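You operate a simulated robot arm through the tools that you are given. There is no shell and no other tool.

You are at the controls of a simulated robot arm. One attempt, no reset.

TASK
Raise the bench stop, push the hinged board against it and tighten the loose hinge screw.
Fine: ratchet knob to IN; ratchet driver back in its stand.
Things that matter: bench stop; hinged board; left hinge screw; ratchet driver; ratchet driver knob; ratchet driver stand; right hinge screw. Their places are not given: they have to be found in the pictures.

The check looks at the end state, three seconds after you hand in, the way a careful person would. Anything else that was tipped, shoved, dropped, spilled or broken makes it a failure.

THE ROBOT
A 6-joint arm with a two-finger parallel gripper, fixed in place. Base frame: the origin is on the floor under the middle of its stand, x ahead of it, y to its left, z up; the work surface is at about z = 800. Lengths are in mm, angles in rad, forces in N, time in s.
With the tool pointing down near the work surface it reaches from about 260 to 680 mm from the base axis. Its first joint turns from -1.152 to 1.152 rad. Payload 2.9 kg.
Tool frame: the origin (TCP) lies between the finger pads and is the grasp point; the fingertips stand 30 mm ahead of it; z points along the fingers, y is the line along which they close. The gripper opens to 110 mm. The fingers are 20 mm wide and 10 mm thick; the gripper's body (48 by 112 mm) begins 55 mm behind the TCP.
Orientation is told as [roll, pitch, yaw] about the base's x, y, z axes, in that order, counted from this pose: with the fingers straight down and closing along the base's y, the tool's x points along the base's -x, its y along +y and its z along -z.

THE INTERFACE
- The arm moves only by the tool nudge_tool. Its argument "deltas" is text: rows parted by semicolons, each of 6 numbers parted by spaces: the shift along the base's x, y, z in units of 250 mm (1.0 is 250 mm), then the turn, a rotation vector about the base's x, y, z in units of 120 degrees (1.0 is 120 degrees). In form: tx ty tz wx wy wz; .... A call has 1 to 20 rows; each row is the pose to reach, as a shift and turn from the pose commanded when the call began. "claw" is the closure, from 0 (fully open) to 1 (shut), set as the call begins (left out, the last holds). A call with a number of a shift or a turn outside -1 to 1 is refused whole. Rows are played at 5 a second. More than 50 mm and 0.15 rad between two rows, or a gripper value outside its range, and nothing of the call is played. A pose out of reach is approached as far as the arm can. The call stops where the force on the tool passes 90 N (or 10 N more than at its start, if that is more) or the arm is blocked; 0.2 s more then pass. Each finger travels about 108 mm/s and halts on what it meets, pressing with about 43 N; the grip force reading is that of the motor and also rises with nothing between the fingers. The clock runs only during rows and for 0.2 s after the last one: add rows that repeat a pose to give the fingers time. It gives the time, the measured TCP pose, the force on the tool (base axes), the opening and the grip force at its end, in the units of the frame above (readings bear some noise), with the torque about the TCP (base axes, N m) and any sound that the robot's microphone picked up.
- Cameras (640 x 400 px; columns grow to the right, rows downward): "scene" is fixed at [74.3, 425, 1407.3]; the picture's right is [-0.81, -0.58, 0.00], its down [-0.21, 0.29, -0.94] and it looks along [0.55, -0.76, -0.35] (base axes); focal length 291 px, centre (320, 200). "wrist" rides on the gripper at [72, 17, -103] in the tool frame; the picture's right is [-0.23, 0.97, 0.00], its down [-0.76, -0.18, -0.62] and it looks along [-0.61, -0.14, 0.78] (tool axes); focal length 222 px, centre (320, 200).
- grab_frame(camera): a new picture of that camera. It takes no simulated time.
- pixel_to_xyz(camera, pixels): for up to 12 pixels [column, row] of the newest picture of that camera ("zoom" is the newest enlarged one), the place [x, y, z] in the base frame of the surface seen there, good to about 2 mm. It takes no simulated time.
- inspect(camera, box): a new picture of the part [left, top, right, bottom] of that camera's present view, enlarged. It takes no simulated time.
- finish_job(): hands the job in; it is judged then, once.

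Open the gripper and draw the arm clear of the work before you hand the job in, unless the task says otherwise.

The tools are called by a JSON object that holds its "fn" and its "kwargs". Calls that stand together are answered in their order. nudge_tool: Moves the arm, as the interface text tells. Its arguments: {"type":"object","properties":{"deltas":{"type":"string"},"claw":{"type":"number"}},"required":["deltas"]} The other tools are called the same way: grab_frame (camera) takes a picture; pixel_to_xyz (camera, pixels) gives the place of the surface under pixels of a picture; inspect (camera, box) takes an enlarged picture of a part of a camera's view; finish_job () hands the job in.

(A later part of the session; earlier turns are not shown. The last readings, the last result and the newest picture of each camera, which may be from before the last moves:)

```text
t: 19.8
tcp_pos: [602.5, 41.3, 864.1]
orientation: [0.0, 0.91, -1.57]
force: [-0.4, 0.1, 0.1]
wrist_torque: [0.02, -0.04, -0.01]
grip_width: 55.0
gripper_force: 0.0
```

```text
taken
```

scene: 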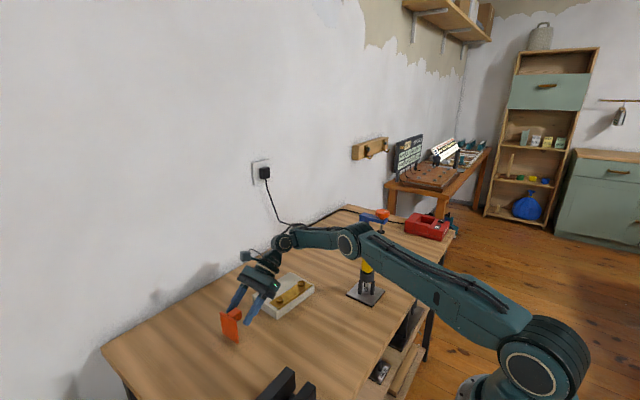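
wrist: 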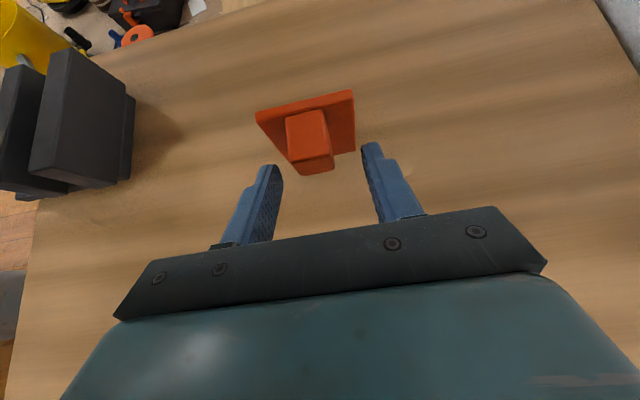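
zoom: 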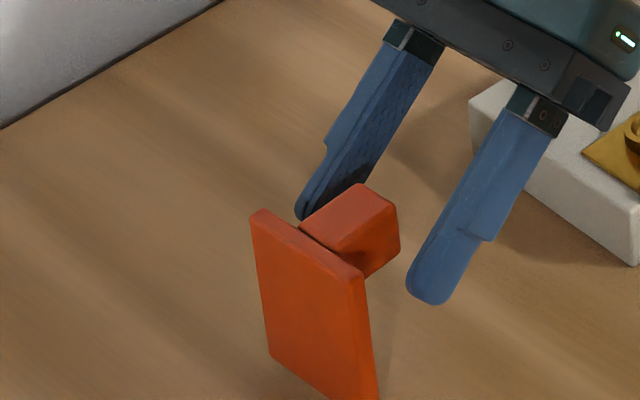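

The last row was too big a turn and nothing moved; I resend with an even spacing.

{"fn": "nudge_tool", "kwargs": {"deltas": "0 -0.06 0.08 0 0 0; 0 -0.12 0.18 0 0 0; 0 -0.2 0.3 0 0 0; 0 -0.24 0.42 -0.06 0 0; 0 -0.28 0.5 -0.12 0 0; 0 -0.3 0.52 -0.18 0 0; 0 -0.32 0.54 -0.24 0 0; 0 -0.34 0.56 -0.3 0 0; 0 -0.36 0.58 -0.36 0 0; 0 -0.38 0.6 -0.4 0 0; 0 -0.38 0.6 -0.4345 0 0"}}

{"fn": "grab_frame", "kwargs": {"camera": "wrist"}}

{"fn": "grab_frame", "kwargs": {"camera": "scene"}}

```text
t: 22.2
tcp_pos: [601.2, -52.5, 1014.0]
orientation: [-0.002, 0.0, -1.568]
force: [-0.4, 0.4, 0.2]
wrist_torque: [0.01, 0.0, 0.03]
grip_width: 55.0
gripper_force: 0.1
out of reach, approached as far as the arm can: row 1, 2, 3, 4, 5, 6, 7
```

```text
taken
```

wrist: 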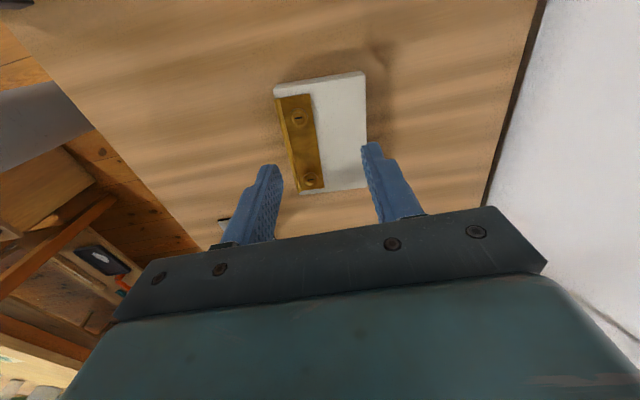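

```text
taken
```

scene: 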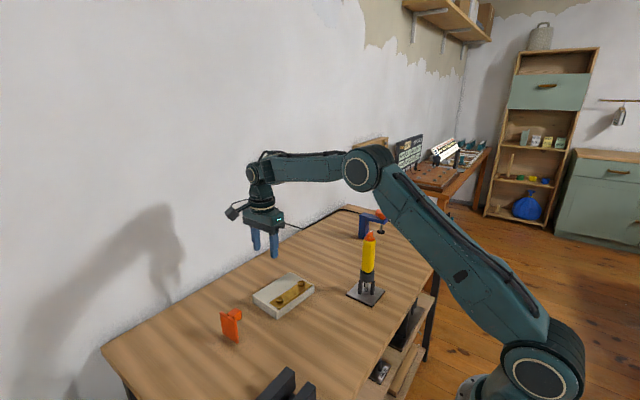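

The stop stands upright (scene (231,325)) and the tool is vertical. I measure the board's corners, screws and the stop.

{"fn": "inspect", "kwargs": {"camera": "wrist", "box": [250, 50, 390, 210]}}

{"fn": "pixel_to_xyz", "kwargs": {"camera": "wrist", "pixels": [[278, 92], [362, 76], [364, 182], [300, 192], [299, 118], [310, 180], [276, 84], [365, 71], [340, 78], [320, 81], [345, 188], [320, 194]]}}

{"fn": "inspect", "kwargs": {"camera": "scene", "box": [240, 260, 330, 330]}}

{"fn": "pixel_to_xyz", "kwargs": {"camera": "scene", "pixels": [[254, 296], [276, 313], [313, 288], [290, 275], [276, 300], [297, 284], [231, 313], [240, 313], [237, 340], [224, 333]]}}

```text
2.50 times, centred on (320, 130) of wrist
```

zoom: 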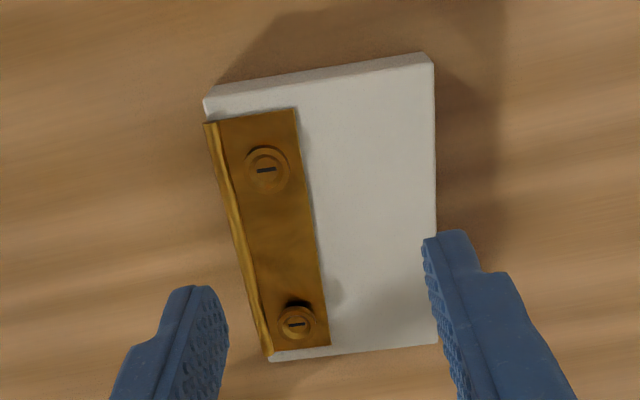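

```text
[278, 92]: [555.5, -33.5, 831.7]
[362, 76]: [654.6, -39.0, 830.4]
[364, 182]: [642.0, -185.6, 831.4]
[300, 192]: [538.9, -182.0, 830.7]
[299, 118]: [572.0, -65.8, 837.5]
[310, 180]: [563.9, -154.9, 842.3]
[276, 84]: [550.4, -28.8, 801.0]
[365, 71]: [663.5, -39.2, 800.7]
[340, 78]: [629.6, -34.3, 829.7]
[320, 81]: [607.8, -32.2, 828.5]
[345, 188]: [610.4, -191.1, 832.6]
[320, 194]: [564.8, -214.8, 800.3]
```

```text
5.71 times, centred on (285, 295) of scene
```

zoom: 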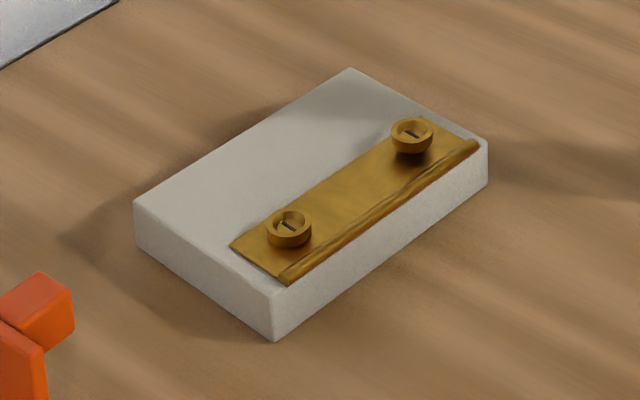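

```text
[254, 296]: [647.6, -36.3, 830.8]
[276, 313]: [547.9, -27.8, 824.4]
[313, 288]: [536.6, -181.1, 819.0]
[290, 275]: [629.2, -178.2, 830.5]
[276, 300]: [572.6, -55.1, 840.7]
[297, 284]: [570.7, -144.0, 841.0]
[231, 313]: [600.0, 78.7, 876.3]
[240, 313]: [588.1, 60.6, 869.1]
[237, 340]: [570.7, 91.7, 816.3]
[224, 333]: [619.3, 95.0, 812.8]
```

Board top corners: about (550,-29), (656,-38), (644,-191), (538,-183) — so it's turned about -4.5°, centre (597,-110), top z 830. I go behind its -y face at high level, keeping the fingers 55 mm apart along x for a two-point push.

{"fn": "nudge_tool", "kwargs": {"deltas": "-0.007 -0.17 0 0 0 0; -0.014 -0.34 0 0 0 0; -0.021 -0.51 0 0 0 0; -0.028 -0.678 0 0 0 0; -0.028 -0.678 0 0 0 0"}}

{"fn": "grab_frame", "kwargs": {"camera": "wrist"}}

{"fn": "grab_frame", "kwargs": {"camera": "scene"}}

```text
t: 23.4
tcp_pos: [595.6, -224.9, 1012.2]
orientation: [-0.002, -0.001, -1.571]
force: [-0.1, -0.1, 0.6]
wrist_torque: [-0.02, 0.01, -0.03]
grip_width: 55.1
gripper_force: 0.0
```

```text
taken
```

wrist: 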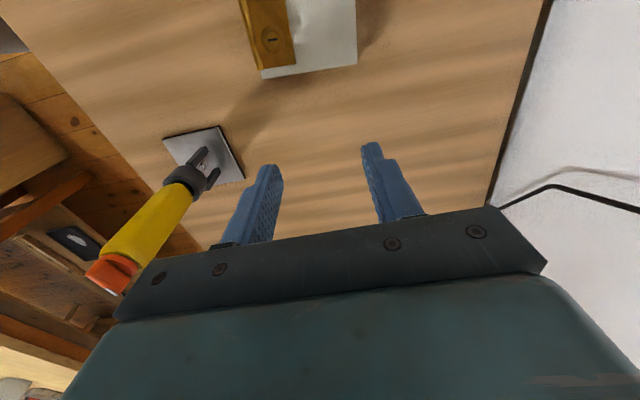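

```text
taken
```

scene: 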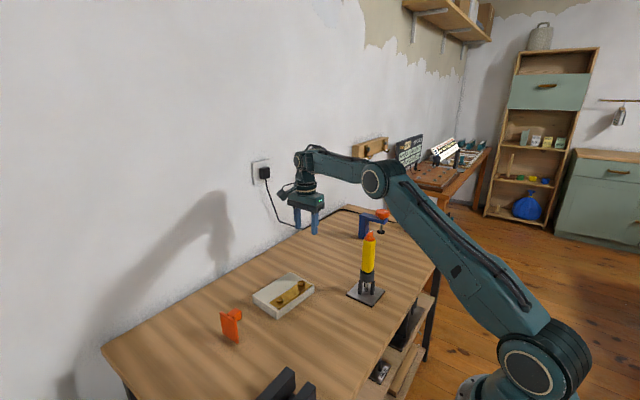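

Now behind the board, driver well clear on the left of view. I descend 174 mm to fingertips ≈8 mm above the bench, and zoom on the knob at wrist (110,275) beforehand.

{"fn": "inspect", "kwargs": {"camera": "wrist", "box": [70, 230, 170, 300]}}

{"fn": "nudge_tool", "kwargs": {"deltas": "0 0 -0.174 0 0 0; 0 0 -0.348 0 0 0; 0 0 -0.522 0 0 0; 0 0 -0.6 0 0 0; 0 0 -0.66 0 0 0; 0 0 -0.696 0 0 0; 0 0 -0.696 0 0 0"}}

{"fn": "grab_frame", "kwargs": {"camera": "wrist"}}

{"fn": "inspect", "kwargs": {"camera": "scene", "box": [220, 220, 380, 340]}}

```text
5.71 times, centred on (120, 265) of wrist
```

zoom: 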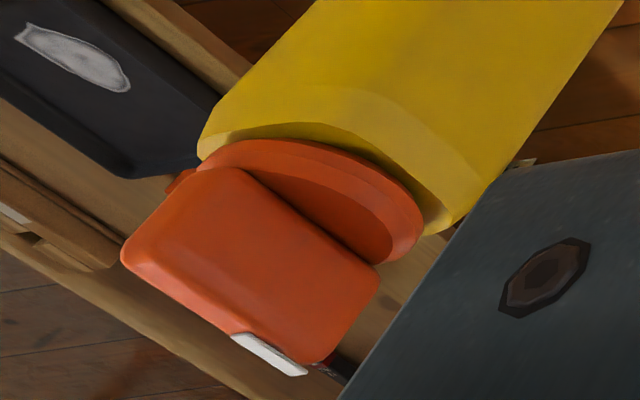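

```text
t: 25.0
tcp_pos: [595.9, -224.6, 842.4]
orientation: [0.0, 0.001, -1.571]
force: [0.8, 0.1, -0.1]
wrist_torque: [0.0, -0.02, -0.02]
grip_width: 55.0
gripper_force: 0.1
```

```text
taken
```

wrist: 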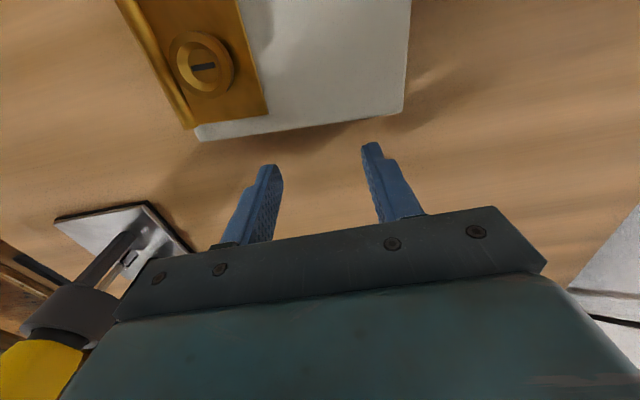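

```text
3.33 times, centred on (300, 280) of scene
```

zoom: 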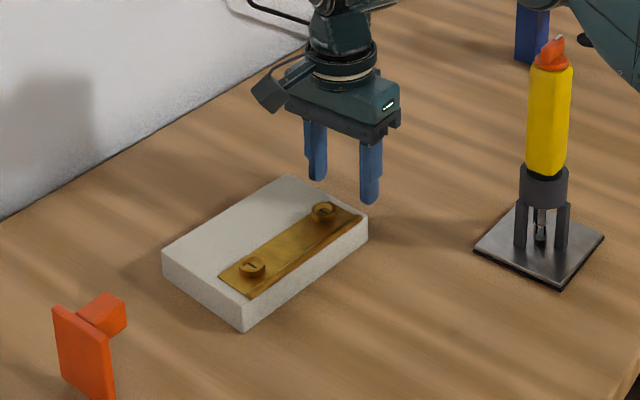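

Tips are at about z 812, two fingers facing the board's -y face. I push in +y about 115 mm at modest speed, stopping ~25–30 mm short of the stop, then check.

{"fn": "nudge_tool", "kwargs": {"deltas": "0 0.046 -0.012 0 0 0; 0 0.084 -0.012 0 0 0; 0 0.12 -0.012 0 0 0; 0 0.156 -0.012 0 0 0; 0 0.196 -0.012 0 0 0; 0 0.236 -0.012 0 0 0; 0 0.276 -0.012 0 0 0; 0 0.316 -0.012 0 0 0; 0 0.356 -0.012 0 0 0; 0 0.396 -0.012 0 0 0; 0 0.43 -0.012 0 0 0; 0 0.46 -0.012 0 0 0"}}

{"fn": "grab_frame", "kwargs": {"camera": "wrist"}}

{"fn": "inspect", "kwargs": {"camera": "scene", "box": [200, 240, 340, 350]}}

```text
t: 27.6
tcp_pos: [595.4, -108.5, 837.9]
orientation: [0.0, -0.001, -1.57]
force: [0.2, -0.9, -0.3]
wrist_torque: [-0.02, 0.0, 0.05]
grip_width: 55.1
gripper_force: 0.1
```

```text
taken
```

wrist: 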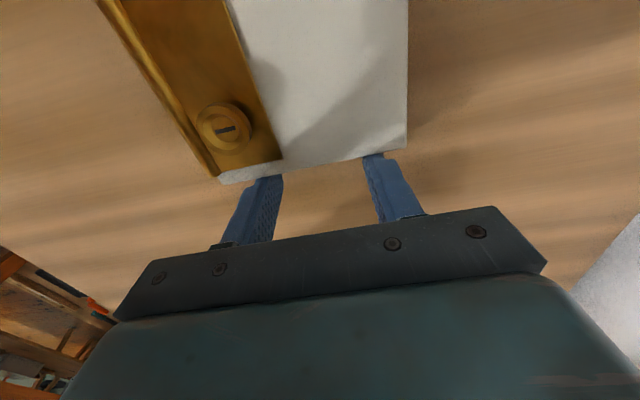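

```text
3.64 times, centred on (270, 295) of scene
```

zoom: 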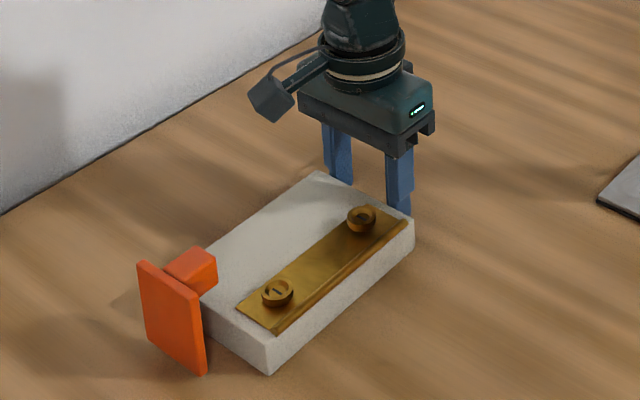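

{"fn": "pixel_to_xyz", "kwargs": {"camera": "zoom", "pixels": [[208, 300], [270, 343], [232, 315], [200, 340], [170, 290], [150, 290], [180, 330], [320, 178], [405, 225], [278, 290], [361, 217], [265, 360]]}}

{"fn": "pixel_to_xyz", "kwargs": {"camera": "wrist", "pixels": [[225, 178], [300, 168], [404, 148], [222, 128], [404, 60]]}}

```text
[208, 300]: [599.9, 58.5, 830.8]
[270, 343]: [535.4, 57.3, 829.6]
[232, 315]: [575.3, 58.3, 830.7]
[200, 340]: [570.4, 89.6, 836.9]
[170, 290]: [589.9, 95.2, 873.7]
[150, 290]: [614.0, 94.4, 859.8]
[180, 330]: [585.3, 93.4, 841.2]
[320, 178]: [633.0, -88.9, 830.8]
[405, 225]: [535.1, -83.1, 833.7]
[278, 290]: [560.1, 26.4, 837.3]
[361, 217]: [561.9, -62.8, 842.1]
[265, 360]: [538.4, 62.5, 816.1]
```

```text
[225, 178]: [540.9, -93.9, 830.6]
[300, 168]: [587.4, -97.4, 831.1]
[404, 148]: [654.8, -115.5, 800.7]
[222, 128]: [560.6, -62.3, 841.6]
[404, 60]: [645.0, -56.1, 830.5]
```

The board is squared up: its +y edge is at y≈58 across x 535–640; the stop's face is at about y 84.5, leaving ~26 mm. I push 18 mm more, slowly.

{"fn": "nudge_tool", "kwargs": {"deltas": "0 0.016 0 0 0 0; 0 0.036 0 0 0 0; 0 0.056 0 0 0 0; 0 0.072 0 0 0 0; 0 0.072 0 0 0 0"}}

{"fn": "inspect", "kwargs": {"camera": "scene", "box": [200, 270, 300, 350]}}

{"fn": "pixel_to_xyz", "kwargs": {"camera": "zoom", "pixels": [[130, 180], [90, 180], [170, 280], [110, 230], [180, 240], [220, 265], [250, 285]]}}

```text
t: 28.8
tcp_pos: [595.7, -89.8, 836.9]
orientation: [0.0, -0.001, -1.57]
force: [-0.1, -1.0, 0.3]
wrist_torque: [-0.06, -0.06, -0.04]
grip_width: 55.0
gripper_force: 0.1
```

```text
5.00 times, centred on (250, 310) of scene
```

zoom: 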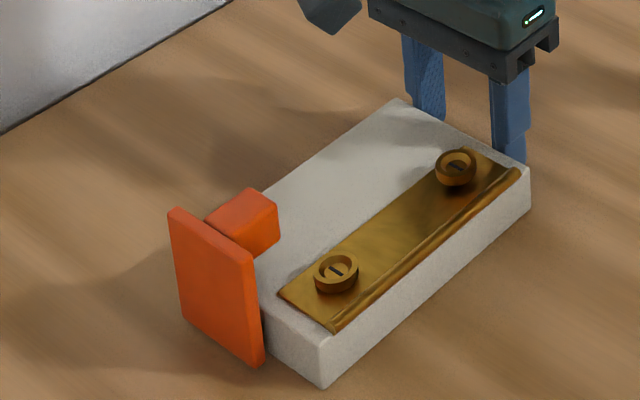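

```text
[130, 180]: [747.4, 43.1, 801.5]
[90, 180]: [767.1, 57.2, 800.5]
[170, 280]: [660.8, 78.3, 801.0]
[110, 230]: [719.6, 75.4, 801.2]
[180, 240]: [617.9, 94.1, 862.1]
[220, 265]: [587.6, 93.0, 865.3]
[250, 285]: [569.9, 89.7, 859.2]
```

About 7 mm should remain. I continue in small steps, watching the force.

{"fn": "nudge_tool", "kwargs": {"deltas": "0 0.008 0 0 0 0; 0 0.016 0 0 0 0; 0 0.016 0 0 0 0"}}

{"fn": "nudge_tool", "kwargs": {"deltas": "0 0.006 0 0 0 0; 0 0.006 0 0 0 0"}}

{"fn": "nudge_tool", "kwargs": {"deltas": "0 0.006 0 0 0 0; 0 0.006 0 0 0 0"}}

{"fn": "inspect", "kwargs": {"camera": "scene", "box": [200, 270, 300, 350]}}

{"fn": "pixel_to_xyz", "kwargs": {"camera": "zoom", "pixels": [[190, 240], [230, 270], [250, 300], [200, 320], [245, 350], [270, 330], [300, 350], [320, 350], [315, 370]]}}

```text
t: 29.6
tcp_pos: [594.3, -85.4, 836.7]
orientation: [0.001, -0.002, -1.572]
force: [0.4, -0.8, 1.0]
wrist_torque: [-0.03, -0.02, -0.03]
grip_width: 55.0
gripper_force: 0.1
```

```text
t: 30.2
tcp_pos: [596.4, -85.7, 837.5]
orientation: [0.0, -0.001, -1.571]
force: [1.2, -1.1, 0.5]
wrist_torque: [-0.02, 0.02, -0.02]
grip_width: 55.1
gripper_force: 0.1
```

```text
t: 30.8
tcp_pos: [594.9, -84.4, 837.6]
orientation: [0.0, -0.001, -1.57]
force: [-0.2, -0.9, 0.9]
wrist_torque: [-0.05, -0.02, 0.01]
grip_width: 55.2
gripper_force: 0.0
```

```text
5.00 times, centred on (250, 310) of scene
```

zoom: 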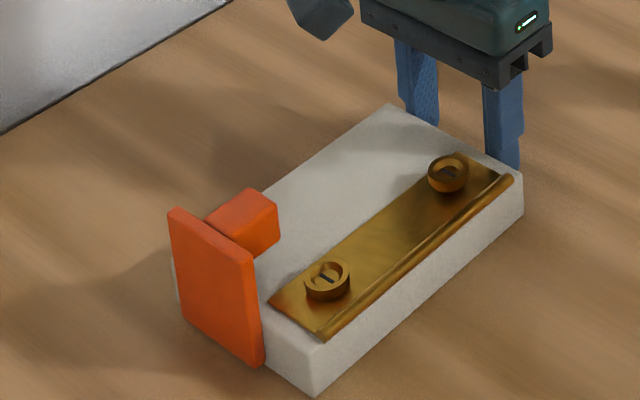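

```text
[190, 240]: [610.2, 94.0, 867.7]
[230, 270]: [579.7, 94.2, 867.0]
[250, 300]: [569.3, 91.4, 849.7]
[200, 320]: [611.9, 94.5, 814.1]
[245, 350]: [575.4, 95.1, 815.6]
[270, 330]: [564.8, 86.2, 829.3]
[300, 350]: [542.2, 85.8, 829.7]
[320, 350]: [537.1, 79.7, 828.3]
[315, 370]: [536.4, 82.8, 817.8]
```

Board's +y face is at about y 85–86, force still ~1 N. I zoom in on the gap and nudge on by 1 mm steps.

{"fn": "inspect", "kwargs": {"camera": "scene", "box": [222, 310, 272, 350]}}

{"fn": "nudge_tool", "kwargs": {"deltas": "0 0.004 0 0 0 0; 0 0.004 0 0 0 0"}}

{"fn": "nudge_tool", "kwargs": {"deltas": "0 0.004 0 0 0 0; 0 0.004 0 0 0 0"}}

{"fn": "inspect", "kwargs": {"camera": "scene", "box": [222, 310, 272, 350]}}

```text
10.00 times, centred on (247, 330) of scene
```

zoom: 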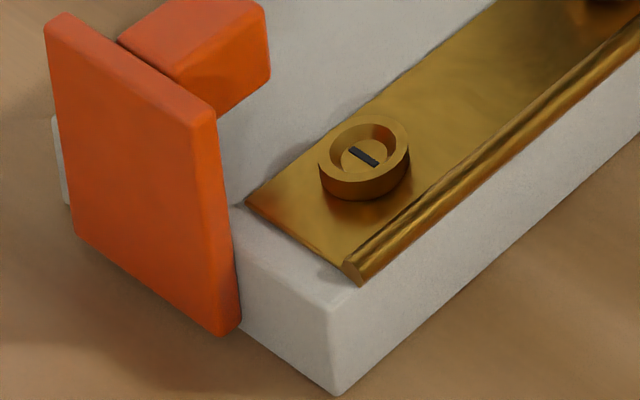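

```text
t: 31.4
tcp_pos: [594.6, -82.8, 836.4]
orientation: [-0.001, -0.001, -1.574]
force: [-1.2, -8.9, 3.6]
wrist_torque: [-0.14, 0.17, 0.26]
grip_width: 55.1
gripper_force: 0.8
```

```text
t: 32.0
tcp_pos: [594.8, -84.4, 837.3]
orientation: [0.001, -0.001, -1.574]
force: [-0.9, -20.2, 7.7]
wrist_torque: [-0.28, 0.38, 0.63]
grip_width: 55.7
gripper_force: 1.0
```

```text
10.00 times, centred on (247, 330) of scene
```

zoom: 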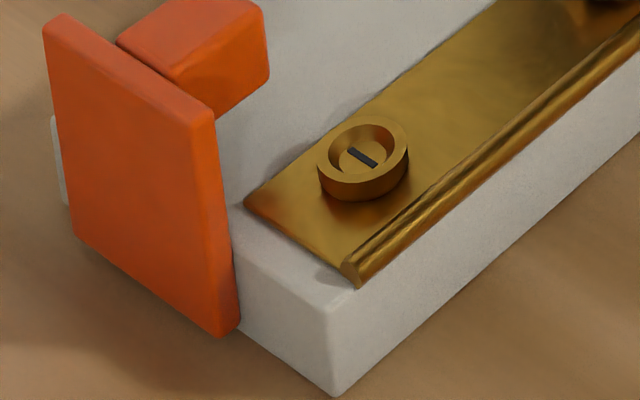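

Force rose from 1 to 20 N with nothing moving: the board is against the stop, which still stands. I back off in -y and rise.

{"fn": "nudge_tool", "kwargs": {"deltas": "0 -0.02 0 0 0 0; 0 -0.08 0 0 0 0; 0 -0.16 0.04 0 0 0; 0 -0.2 0.2 0 0 0; 0 -0.2 0.38 0 0 0; 0 -0.2 0.56 0 0 0; 0 -0.2 0.72 0 0 0"}}

{"fn": "grab_frame", "kwargs": {"camera": "wrist"}}

{"fn": "inspect", "kwargs": {"camera": "scene", "box": [200, 260, 320, 350]}}

{"fn": "pixel_to_xyz", "kwargs": {"camera": "zoom", "pixels": [[160, 250], [190, 270], [165, 320], [200, 345], [225, 325], [250, 342], [270, 285], [374, 200]]}}

```text
t: 33.6
tcp_pos: [594.8, -133.3, 1016.3]
orientation: [-0.002, 0.002, -1.571]
force: [0.5, -0.4, 0.6]
wrist_torque: [-0.03, 0.0, 0.0]
grip_width: 55.0
gripper_force: 0.1
```

```text
taken
```

wrist: 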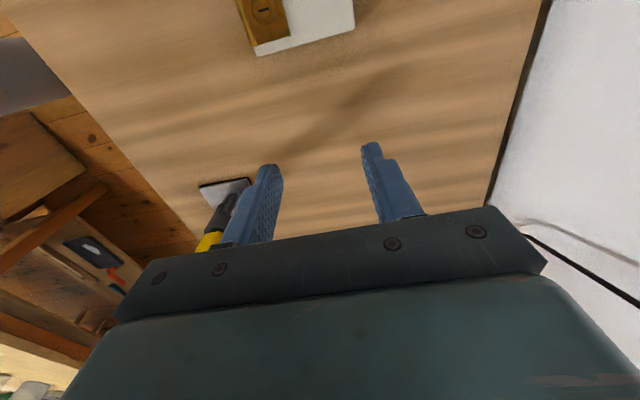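

```text
4.44 times, centred on (260, 305) of scene
```

zoom: 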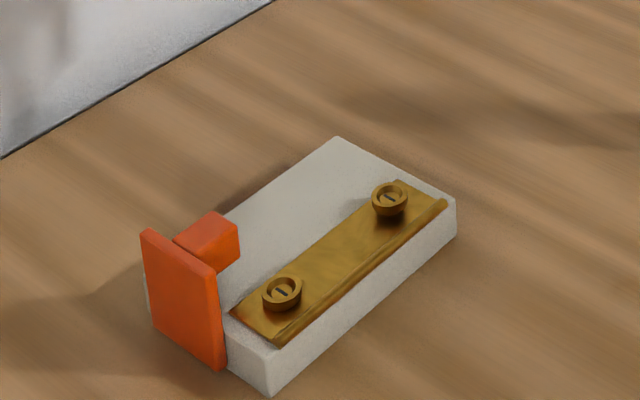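

```text
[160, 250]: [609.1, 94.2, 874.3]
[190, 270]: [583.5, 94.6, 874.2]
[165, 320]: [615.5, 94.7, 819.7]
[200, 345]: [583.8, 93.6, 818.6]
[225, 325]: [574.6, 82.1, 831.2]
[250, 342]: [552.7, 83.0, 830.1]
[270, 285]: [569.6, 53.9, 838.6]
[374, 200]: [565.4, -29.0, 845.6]
```

Board rests flush (its +y edge y≈82–83) against the upright stop. Next the ratchet knob: I zoom on it in the scene view.

{"fn": "inspect", "kwargs": {"camera": "scene", "box": [350, 222, 390, 252]}}

{"fn": "inspect", "kwargs": {"camera": "scene", "box": [335, 225, 405, 310]}}

```text
13.33 times, centred on (370, 237) of scene
```

zoom: 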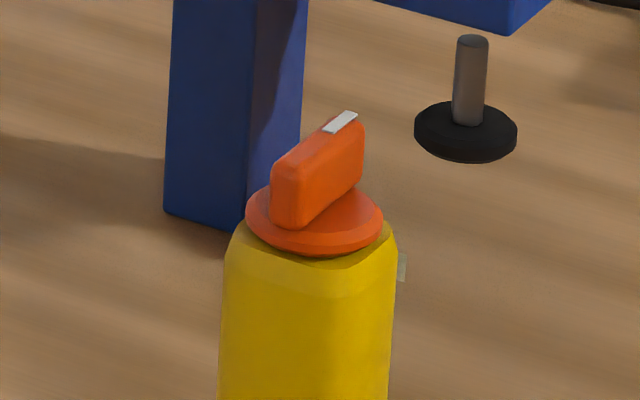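

```text
4.71 times, centred on (370, 268) of scene
```

zoom: 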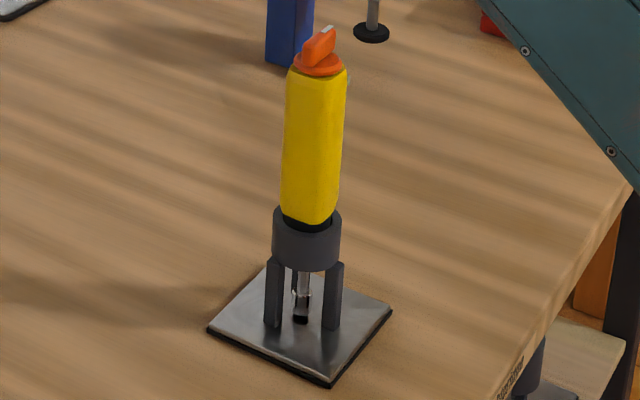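

The fin-shaped knob has a white mark at one end; labels on the handle are not visible from here. I raise the arm, yaw back to 0 and move toward a viewing pose for the knob.

{"fn": "nudge_tool", "kwargs": {"deltas": "-0.03 -0.01 0.13 0 0 0.0682; -0.1 -0.03 0.25 0 0 0.1364; -0.18 -0.06 0.376 0 0 0.2045; -0.26 -0.09 0.376 0 0 0.2727; -0.34 -0.12 0.376 0 0 0.3409; -0.42 -0.15 0.376 0 0 0.4091; -0.5 -0.18 0.376 0 0 0.4773; -0.58 -0.21 0.376 0 0 0.5455; -0.66 -0.24 0.376 0 0 0.6136; -0.72 -0.26 0.376 0 0 0.6818; -0.78 -0.268 0.376 0 0 0.75"}}

{"fn": "grab_frame", "kwargs": {"camera": "wrist"}}

```text
t: 36.0
tcp_pos: [399.3, -198.5, 1112.6]
orientation: [0.001, -0.001, 0.002]
force: [-0.5, -0.1, 0.2]
wrist_torque: [0.01, 0.02, -0.04]
grip_width: 54.9
gripper_force: 0.1
```

```text
taken
```

wrist: 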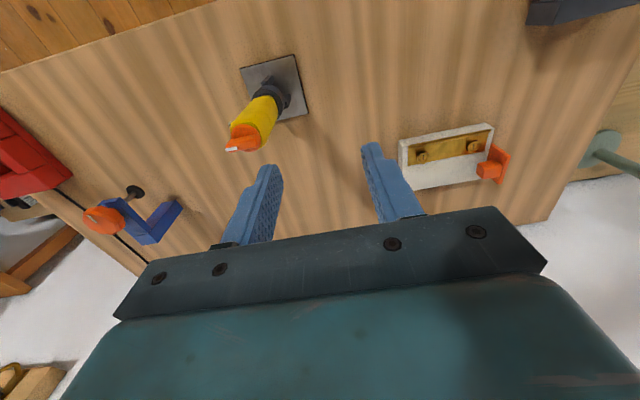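

Yaw is back to 0 and the driver is at wrist (255,120). I move to (318,-258,1110) for a close look at the knob's top from the robot's side.

{"fn": "nudge_tool", "kwargs": {"deltas": "-0.1 -0.08 0 0 0 0; -0.2 -0.16 0 0 0 0; -0.324 -0.238 0 0 0 0; -0.324 -0.238 0 0 0 0"}}

{"fn": "grab_frame", "kwargs": {"camera": "wrist"}}

{"fn": "inspect", "kwargs": {"camera": "wrist", "box": [240, 90, 400, 240]}}

```text
t: 37.0
tcp_pos: [318.2, -258.5, 1112.4]
orientation: [0.001, 0.002, -0.001]
force: [0.6, -0.1, -0.9]
wrist_torque: [-0.01, -0.03, 0.0]
grip_width: 54.9
gripper_force: 0.1
```

```text
taken
```

wrist: 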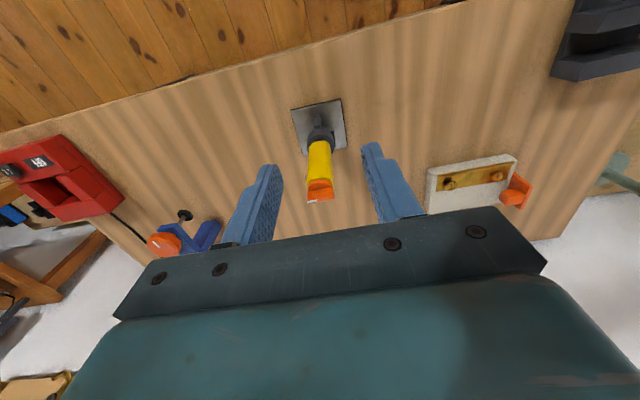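

```text
2.67 times, centred on (320, 165) of wrist
```

zoom: 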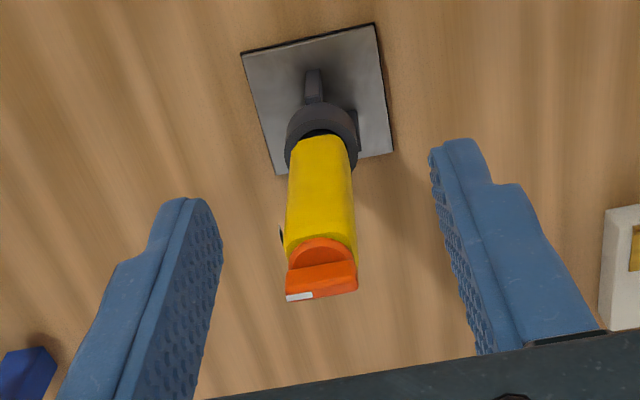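

The fin lies along y with the white mark at its -y end, and there is a small thing on the handle's -y side near zoom (282,235). I zoom more.

{"fn": "inspect", "kwargs": {"camera": "wrist", "box": [295, 160, 345, 210]}}

{"fn": "pixel_to_xyz", "kwargs": {"camera": "wrist", "pixels": [[309, 200], [331, 195], [320, 197], [320, 185], [311, 190], [328, 182], [345, 172]]}}

```text
8.00 times, centred on (320, 185) of wrist
```

zoom: 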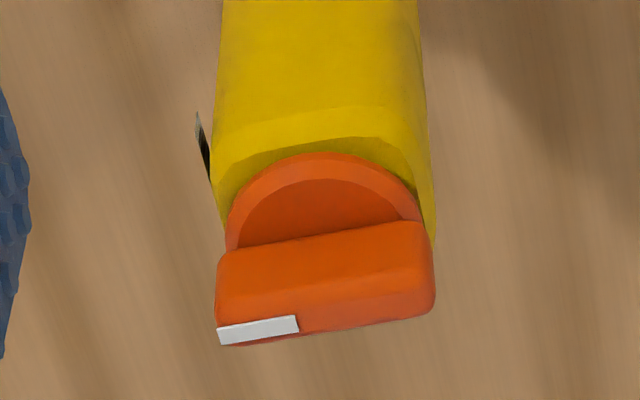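

```text
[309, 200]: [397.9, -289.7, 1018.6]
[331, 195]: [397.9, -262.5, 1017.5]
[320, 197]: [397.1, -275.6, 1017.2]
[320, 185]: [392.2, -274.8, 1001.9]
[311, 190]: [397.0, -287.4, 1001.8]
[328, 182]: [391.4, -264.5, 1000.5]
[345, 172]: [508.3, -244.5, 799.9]
```

The fin is centred at (397.5,-276), z 1005–1018, along y with the mark at -y; a small label plate sticks out on the handle's -y side. I go round to view from the -y side with yaw +90°.

{"fn": "nudge_tool", "kwargs": {"deltas": "0.02 -0.04 0 0 0 0.0682; 0.045 -0.08 0 0 0 0.1364; 0.07 -0.12 0 0 0 0.2045; 0.095 -0.16 0 0 0 0.2727; 0.12 -0.2 0 0 0 0.3409; 0.145 -0.24 0 0 0 0.4091; 0.17 -0.28 0 0 0 0.4773; 0.195 -0.32 0 0 0 0.5455; 0.22 -0.36 0 0 0 0.6136; 0.245 -0.39 -0.05 0 0 0.6818; 0.26 -0.4 -0.12 0 0 0.75; 0.26 -0.4 -0.212 0 0 0.75"}}

{"fn": "grab_frame", "kwargs": {"camera": "wrist"}}

```text
t: 39.6
tcp_pos: [386.3, -359.1, 1058.1]
orientation: [0.002, 0.001, 1.573]
force: [0.1, 0.1, -0.3]
wrist_torque: [-0.03, 0.0, 0.03]
grip_width: 55.1
gripper_force: 0.0
```

```text
taken
```

wrist: 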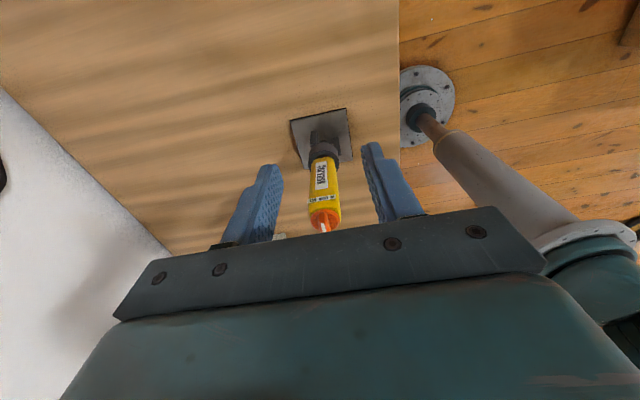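

{"fn": "inspect", "kwargs": {"camera": "wrist", "box": [295, 150, 355, 240]}}

{"fn": "inspect", "kwargs": {"camera": "wrist", "box": [300, 190, 350, 235]}}

```text
4.44 times, centred on (325, 195) of wrist
```

zoom: 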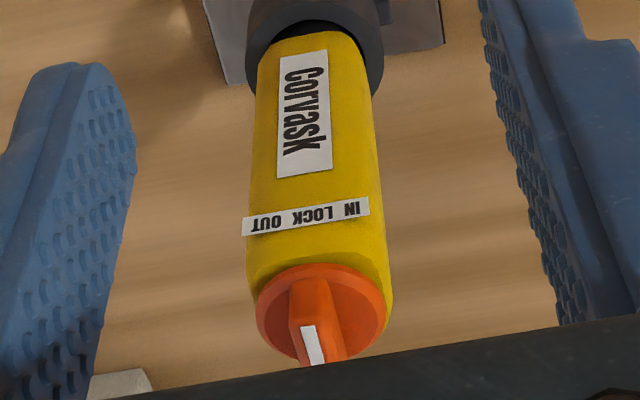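

```text
8.89 times, centred on (325, 212) of wrist
```

zoom: 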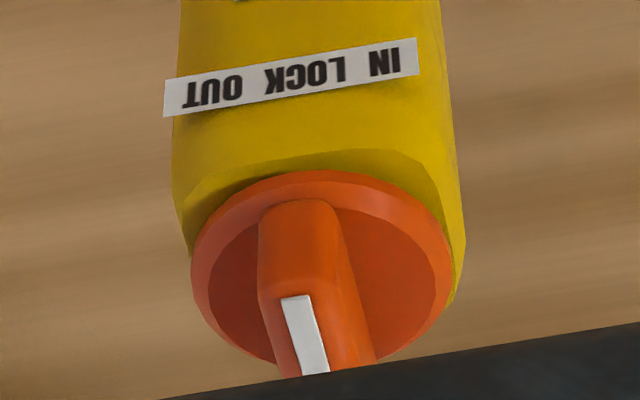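

The label reads IN – LOCK – OUT (upside down here) on the handle's -y face; the mark points at LOCK. I measure the label's letters and the fin.

{"fn": "pixel_to_xyz", "kwargs": {"camera": "zoom", "pixels": [[385, 62], [308, 75], [212, 92], [170, 98], [415, 55], [290, 310], [315, 360], [272, 300], [345, 300], [300, 205], [200, 280], [450, 260]]}}

```text
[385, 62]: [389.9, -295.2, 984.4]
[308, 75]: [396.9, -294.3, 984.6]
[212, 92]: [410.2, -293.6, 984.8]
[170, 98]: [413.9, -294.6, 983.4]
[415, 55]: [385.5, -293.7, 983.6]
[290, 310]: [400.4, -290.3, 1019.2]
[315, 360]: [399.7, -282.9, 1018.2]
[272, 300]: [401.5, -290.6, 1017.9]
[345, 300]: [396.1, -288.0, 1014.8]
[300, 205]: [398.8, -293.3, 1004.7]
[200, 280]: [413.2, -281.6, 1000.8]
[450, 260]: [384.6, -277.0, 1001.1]
```

Label spans x 385–414 at y -294.5: IN is about 30° from the axis toward -x. The fin needs turning about 30° clockwise (seen from above). I move over the knob with the fingers closing along x.

{"fn": "nudge_tool", "kwargs": {"deltas": "0 0 0.08 0 0 0; 0.015 0.1 0.08 0 0 0; 0.03 0.2 0.08 0 0 0; 0.045 0.3 0.08 0 0 0; 0.05 0.332 0.08 0 0 0; 0.05 0.332 0.08 0 0 0"}}

{"fn": "grab_frame", "kwargs": {"camera": "wrist"}}

{"fn": "inspect", "kwargs": {"camera": "wrist", "box": [240, 100, 420, 240]}}

{"fn": "inspect", "kwargs": {"camera": "scene", "box": [320, 180, 420, 260]}}

```text
t: 41.0
tcp_pos: [397.1, -274.8, 1077.1]
orientation: [0.001, -0.001, 1.568]
force: [0.0, 0.0, 0.1]
wrist_torque: [0.01, 0.02, -0.02]
grip_width: 55.3
gripper_force: 0.1
```

```text
taken
```

wrist: 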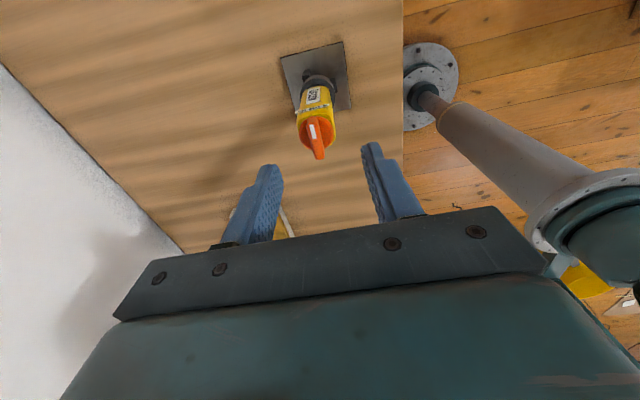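

```text
2.86 times, centred on (330, 170) of wrist
```

zoom: 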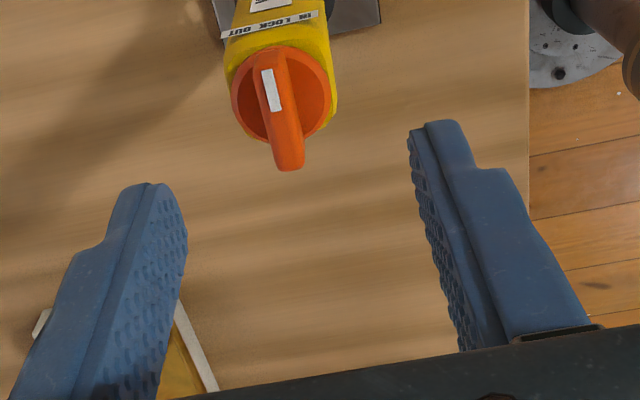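

```text
5.00 times, centred on (370, 220) of scene
```

zoom: 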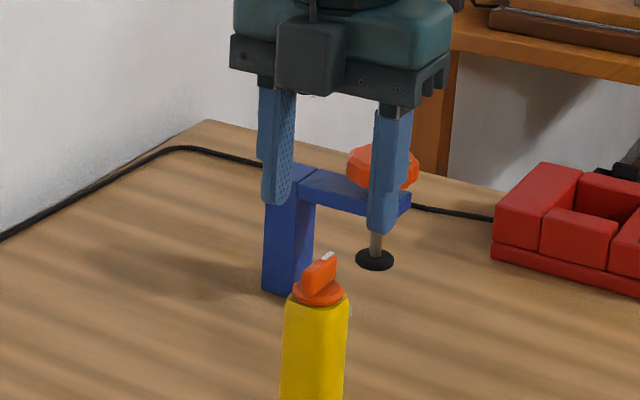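

I measure the fin's ends and sides again from this view for a precise centre.

{"fn": "pixel_to_xyz", "kwargs": {"camera": "wrist", "pixels": [[314, 123], [320, 157], [317, 140], [311, 128], [320, 126], [315, 148], [324, 146], [305, 140], [332, 135]]}}

{"fn": "inspect", "kwargs": {"camera": "wrist", "box": [290, 100, 345, 165]}}

{"fn": "pixel_to_xyz", "kwargs": {"camera": "zoom", "pixels": [[210, 215], [270, 210], [250, 320], [300, 310], [230, 190], [290, 340], [150, 230], [360, 200]]}}

```text
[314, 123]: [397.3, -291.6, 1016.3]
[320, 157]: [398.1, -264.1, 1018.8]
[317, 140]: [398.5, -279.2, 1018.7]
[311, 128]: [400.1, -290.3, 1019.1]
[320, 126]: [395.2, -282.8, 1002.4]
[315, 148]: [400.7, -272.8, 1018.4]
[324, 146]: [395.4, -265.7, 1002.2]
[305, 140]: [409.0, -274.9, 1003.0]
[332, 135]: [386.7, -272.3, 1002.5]
```

```text
6.15 times, centred on (318, 132) of wrist
```

zoom: 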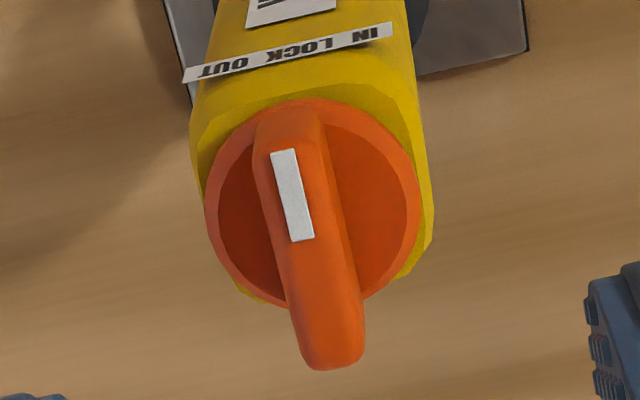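

```text
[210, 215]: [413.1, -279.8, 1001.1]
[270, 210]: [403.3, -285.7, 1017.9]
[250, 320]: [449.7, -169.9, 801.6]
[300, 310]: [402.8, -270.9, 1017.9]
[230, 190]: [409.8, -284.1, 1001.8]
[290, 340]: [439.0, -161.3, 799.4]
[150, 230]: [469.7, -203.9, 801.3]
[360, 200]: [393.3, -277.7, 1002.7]
```

The fin is 8 mm thick centred at (399,-277), top z 1018, disc top z 1002. I correct by (+1.8,-1.5) and descend 40 mm so the tips reach z≈1007.

{"fn": "nudge_tool", "kwargs": {"deltas": "0.0072 -0.006 -0.05 0 0 0; 0.0072 -0.006 -0.1 0 0 0; 0.0072 -0.006 -0.14 0 0 0; 0.0072 -0.006 -0.16 0 0 0; 0.0072 -0.006 -0.16 0 0 0", "claw": 0.65}}

{"fn": "nudge_tool", "kwargs": {"deltas": "0 0 0 0 0 0"}}

{"fn": "nudge_tool", "kwargs": {"deltas": "0 0 0 0 0 0"}}

{"fn": "grab_frame", "kwargs": {"camera": "wrist"}}

{"fn": "inspect", "kwargs": {"camera": "scene", "box": [340, 200, 400, 250]}}

```text
t: 42.2
tcp_pos: [398.3, -276.6, 1037.8]
orientation: [0.0, 0.0, 1.57]
force: [-0.4, 1.2, 0.1]
wrist_torque: [0.0, 0.03, 0.01]
grip_width: 38.2
gripper_force: 0.1
```

```text
t: 42.6
tcp_pos: [397.2, -277.1, 1038.0]
orientation: [0.0, 0.001, 1.571]
force: [0.8, -1.1, -0.5]
wrist_torque: [-0.01, 0.01, -0.02]
grip_width: 38.7
gripper_force: 0.0
```

```text
t: 43.0
tcp_pos: [398.2, -275.8, 1039.0]
orientation: [-0.001, 0.0, 1.57]
force: [-0.1, -0.2, 0.2]
wrist_torque: [0.01, 0.0, 0.0]
grip_width: 38.4
gripper_force: 0.0
```

```text
taken
```

wrist: 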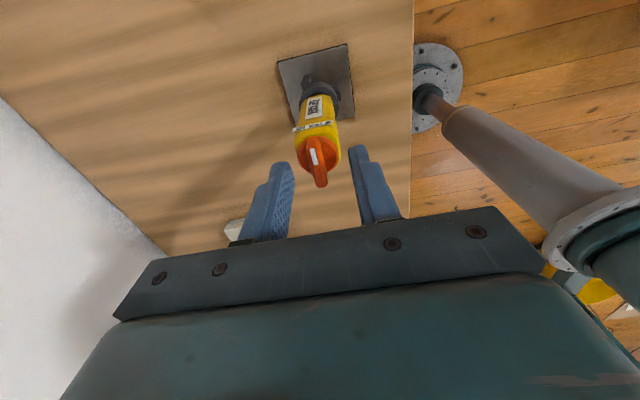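

```text
8.00 times, centred on (370, 225) of scene
```

zoom: 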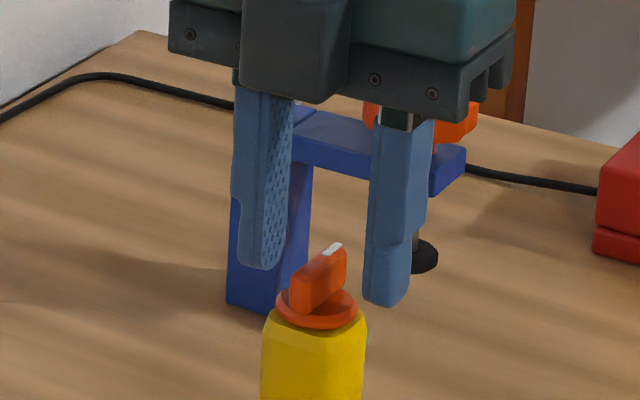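

Average TCP (397.9,-276.5,1038.3), fin between the fingers. I correct x by +1 mm, z by -1 mm and close gently on the fin.

{"fn": "nudge_tool", "kwargs": {"deltas": "0.004 -0.001 -0.004 0 0 0; 0.004 -0.001 -0.004 0 0 0; 0.004 -0.001 -0.004 0 0 0; 0.004 -0.001 -0.004 0 0 0", "claw": 1}}

{"fn": "grab_frame", "kwargs": {"camera": "wrist"}}

{"fn": "inspect", "kwargs": {"camera": "scene", "box": [335, 210, 405, 310]}}

```text
t: 44.0
tcp_pos: [398.6, -276.4, 1037.4]
orientation: [-0.001, 0.002, 1.571]
force: [0.3, 2.3, 11.7]
wrist_torque: [0.43, 0.03, 0.01]
grip_width: 8.1
gripper_force: 42.5
```

```text
taken
```

wrist: 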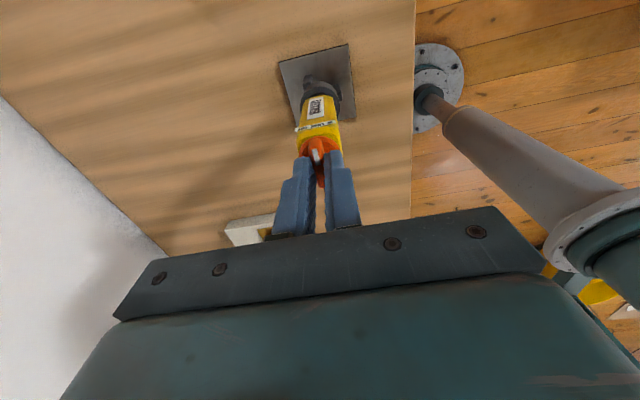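

```text
4.00 times, centred on (370, 260) of scene
```

zoom: 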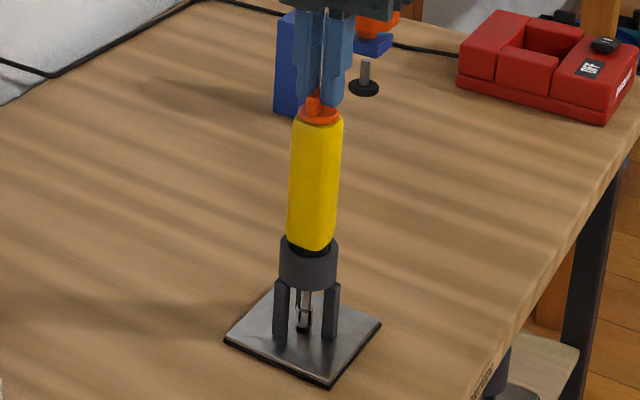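

The fin is gripped (8.1 mm). I turn 15° clockwise first and watch torque and label.

{"fn": "nudge_tool", "kwargs": {"deltas": "0 0 0 0 0 -0.04; 0 0 0 0 0 -0.08; 0 0 0 0 0 -0.125; 0 0 0 0 0 -0.125"}}

{"fn": "grab_frame", "kwargs": {"camera": "wrist"}}

{"fn": "inspect", "kwargs": {"camera": "wrist", "box": [280, 80, 360, 200]}}

```text
t: 45.0
tcp_pos: [399.2, -276.5, 1038.0]
orientation: [-0.003, 0.002, 1.309]
force: [0.6, 2.2, 14.1]
wrist_torque: [0.4, -0.08, 0.0]
grip_width: 7.8
gripper_force: 43.0
```

```text
taken
```

wrist: 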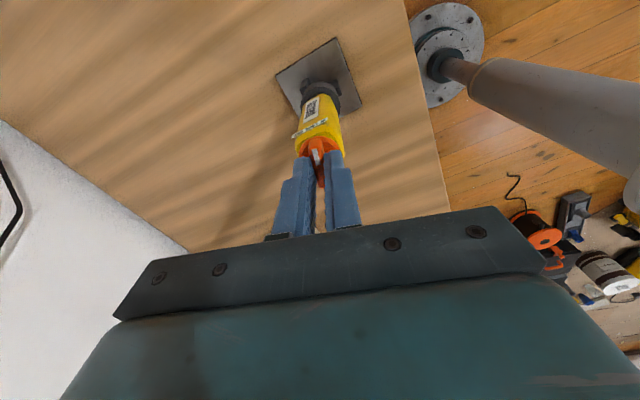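

```text
3.33 times, centred on (320, 140) of wrist
```

zoom: 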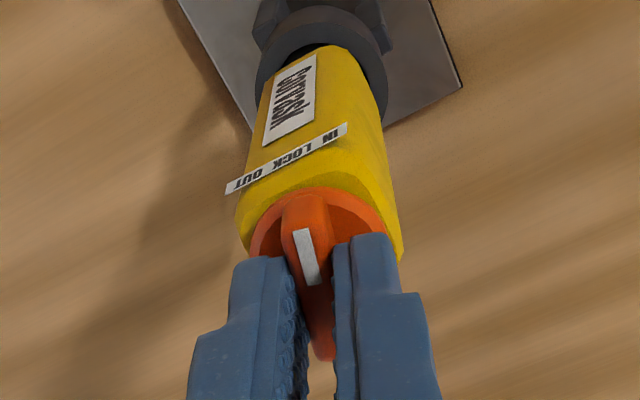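

The handle stayed with the stand and the fin turned relative to the label. I turn another 15°.

{"fn": "nudge_tool", "kwargs": {"deltas": "0 0 0 0 0 -0.04; 0 0 0 0 0 -0.08; 0 0 0 0 0 -0.125; 0 0 0 0 0 -0.125"}}

{"fn": "inspect", "kwargs": {"camera": "wrist", "box": [280, 80, 360, 200]}}

```text
t: 46.0
tcp_pos: [399.5, -276.7, 1037.8]
orientation: [-0.003, 0.0, 1.046]
force: [1.1, -0.1, 18.7]
wrist_torque: [-0.02, 0.03, 0.0]
grip_width: 7.7
gripper_force: 43.1
```

```text
3.33 times, centred on (320, 140) of wrist
```

zoom: 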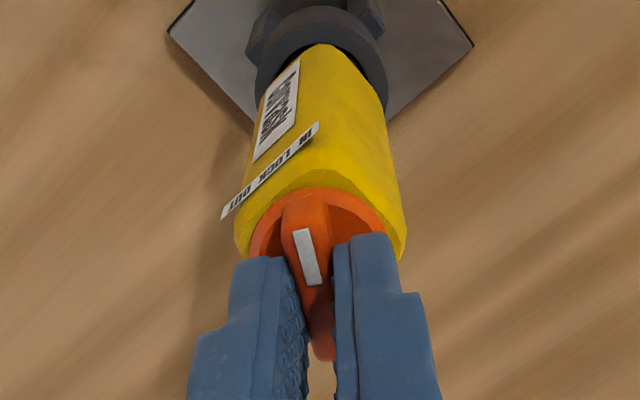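

At 30° the mark points about at IN, torque still near zero. I turn on in 5° steps to find whether there is an end stop.

{"fn": "nudge_tool", "kwargs": {"deltas": "0 0 0.004 0 0 -0.0417; 0 0 0.004 0 0 -0.0417"}}

{"fn": "nudge_tool", "kwargs": {"deltas": "0 0 0 0 0 -0.0417; 0 0 0 0 0 -0.0417"}}

{"fn": "inspect", "kwargs": {"camera": "wrist", "box": [280, 80, 360, 200]}}

```text
t: 46.6
tcp_pos: [399.5, -276.9, 1037.1]
orientation: [0.001, 0.001, 0.958]
force: [-2.0, -1.4, 15.0]
wrist_torque: [-0.28, 0.21, -0.03]
grip_width: 7.9
gripper_force: 43.1
```

```text
t: 47.2
tcp_pos: [399.5, -277.3, 1037.8]
orientation: [0.0, -0.001, 0.873]
force: [-1.4, -1.4, 13.0]
wrist_torque: [-0.16, 0.2, -0.02]
grip_width: 8.1
gripper_force: 43.0
```

```text
3.33 times, centred on (320, 140) of wrist
```

zoom: 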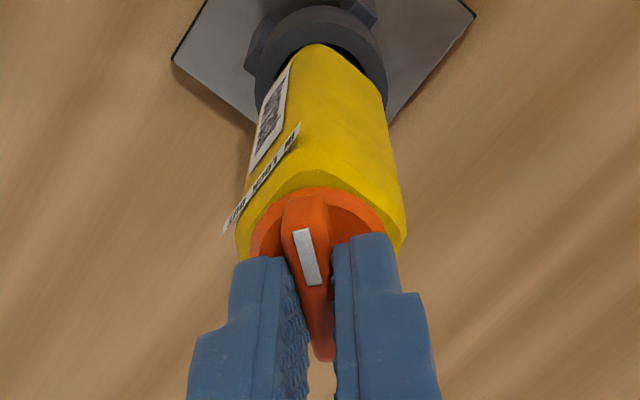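

Still no end stop at 40°. I keep turning in 5° steps.

{"fn": "nudge_tool", "kwargs": {"deltas": "0 0 0 0 0 -0.0417; 0 0 0 0 0 -0.0417"}}

{"fn": "nudge_tool", "kwargs": {"deltas": "0 0 0 0 0 -0.0417; 0 0 0 0 0 -0.0417"}}

{"fn": "grab_frame", "kwargs": {"camera": "wrist"}}

{"fn": "inspect", "kwargs": {"camera": "wrist", "box": [280, 80, 360, 200]}}

```text
t: 47.8
tcp_pos: [399.0, -275.3, 1037.6]
orientation: [0.0, 0.001, 0.786]
force: [-0.2, -1.1, 9.9]
wrist_torque: [-0.13, 0.09, 0.21]
grip_width: 8.0
gripper_force: 42.9
```

```text
t: 48.4
tcp_pos: [399.4, -276.3, 1038.1]
orientation: [-0.001, 0.0, 0.699]
force: [0.8, 1.4, 3.6]
wrist_torque: [0.18, -0.23, 0.08]
grip_width: 8.1
gripper_force: 43.0
```

```text
taken
```

wrist: 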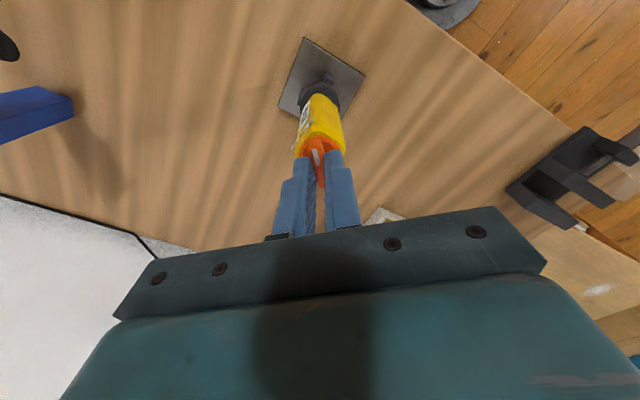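

```text
3.33 times, centred on (320, 140) of wrist
```

zoom: 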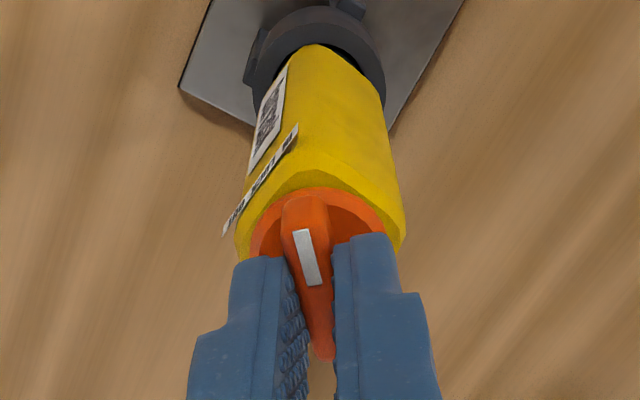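

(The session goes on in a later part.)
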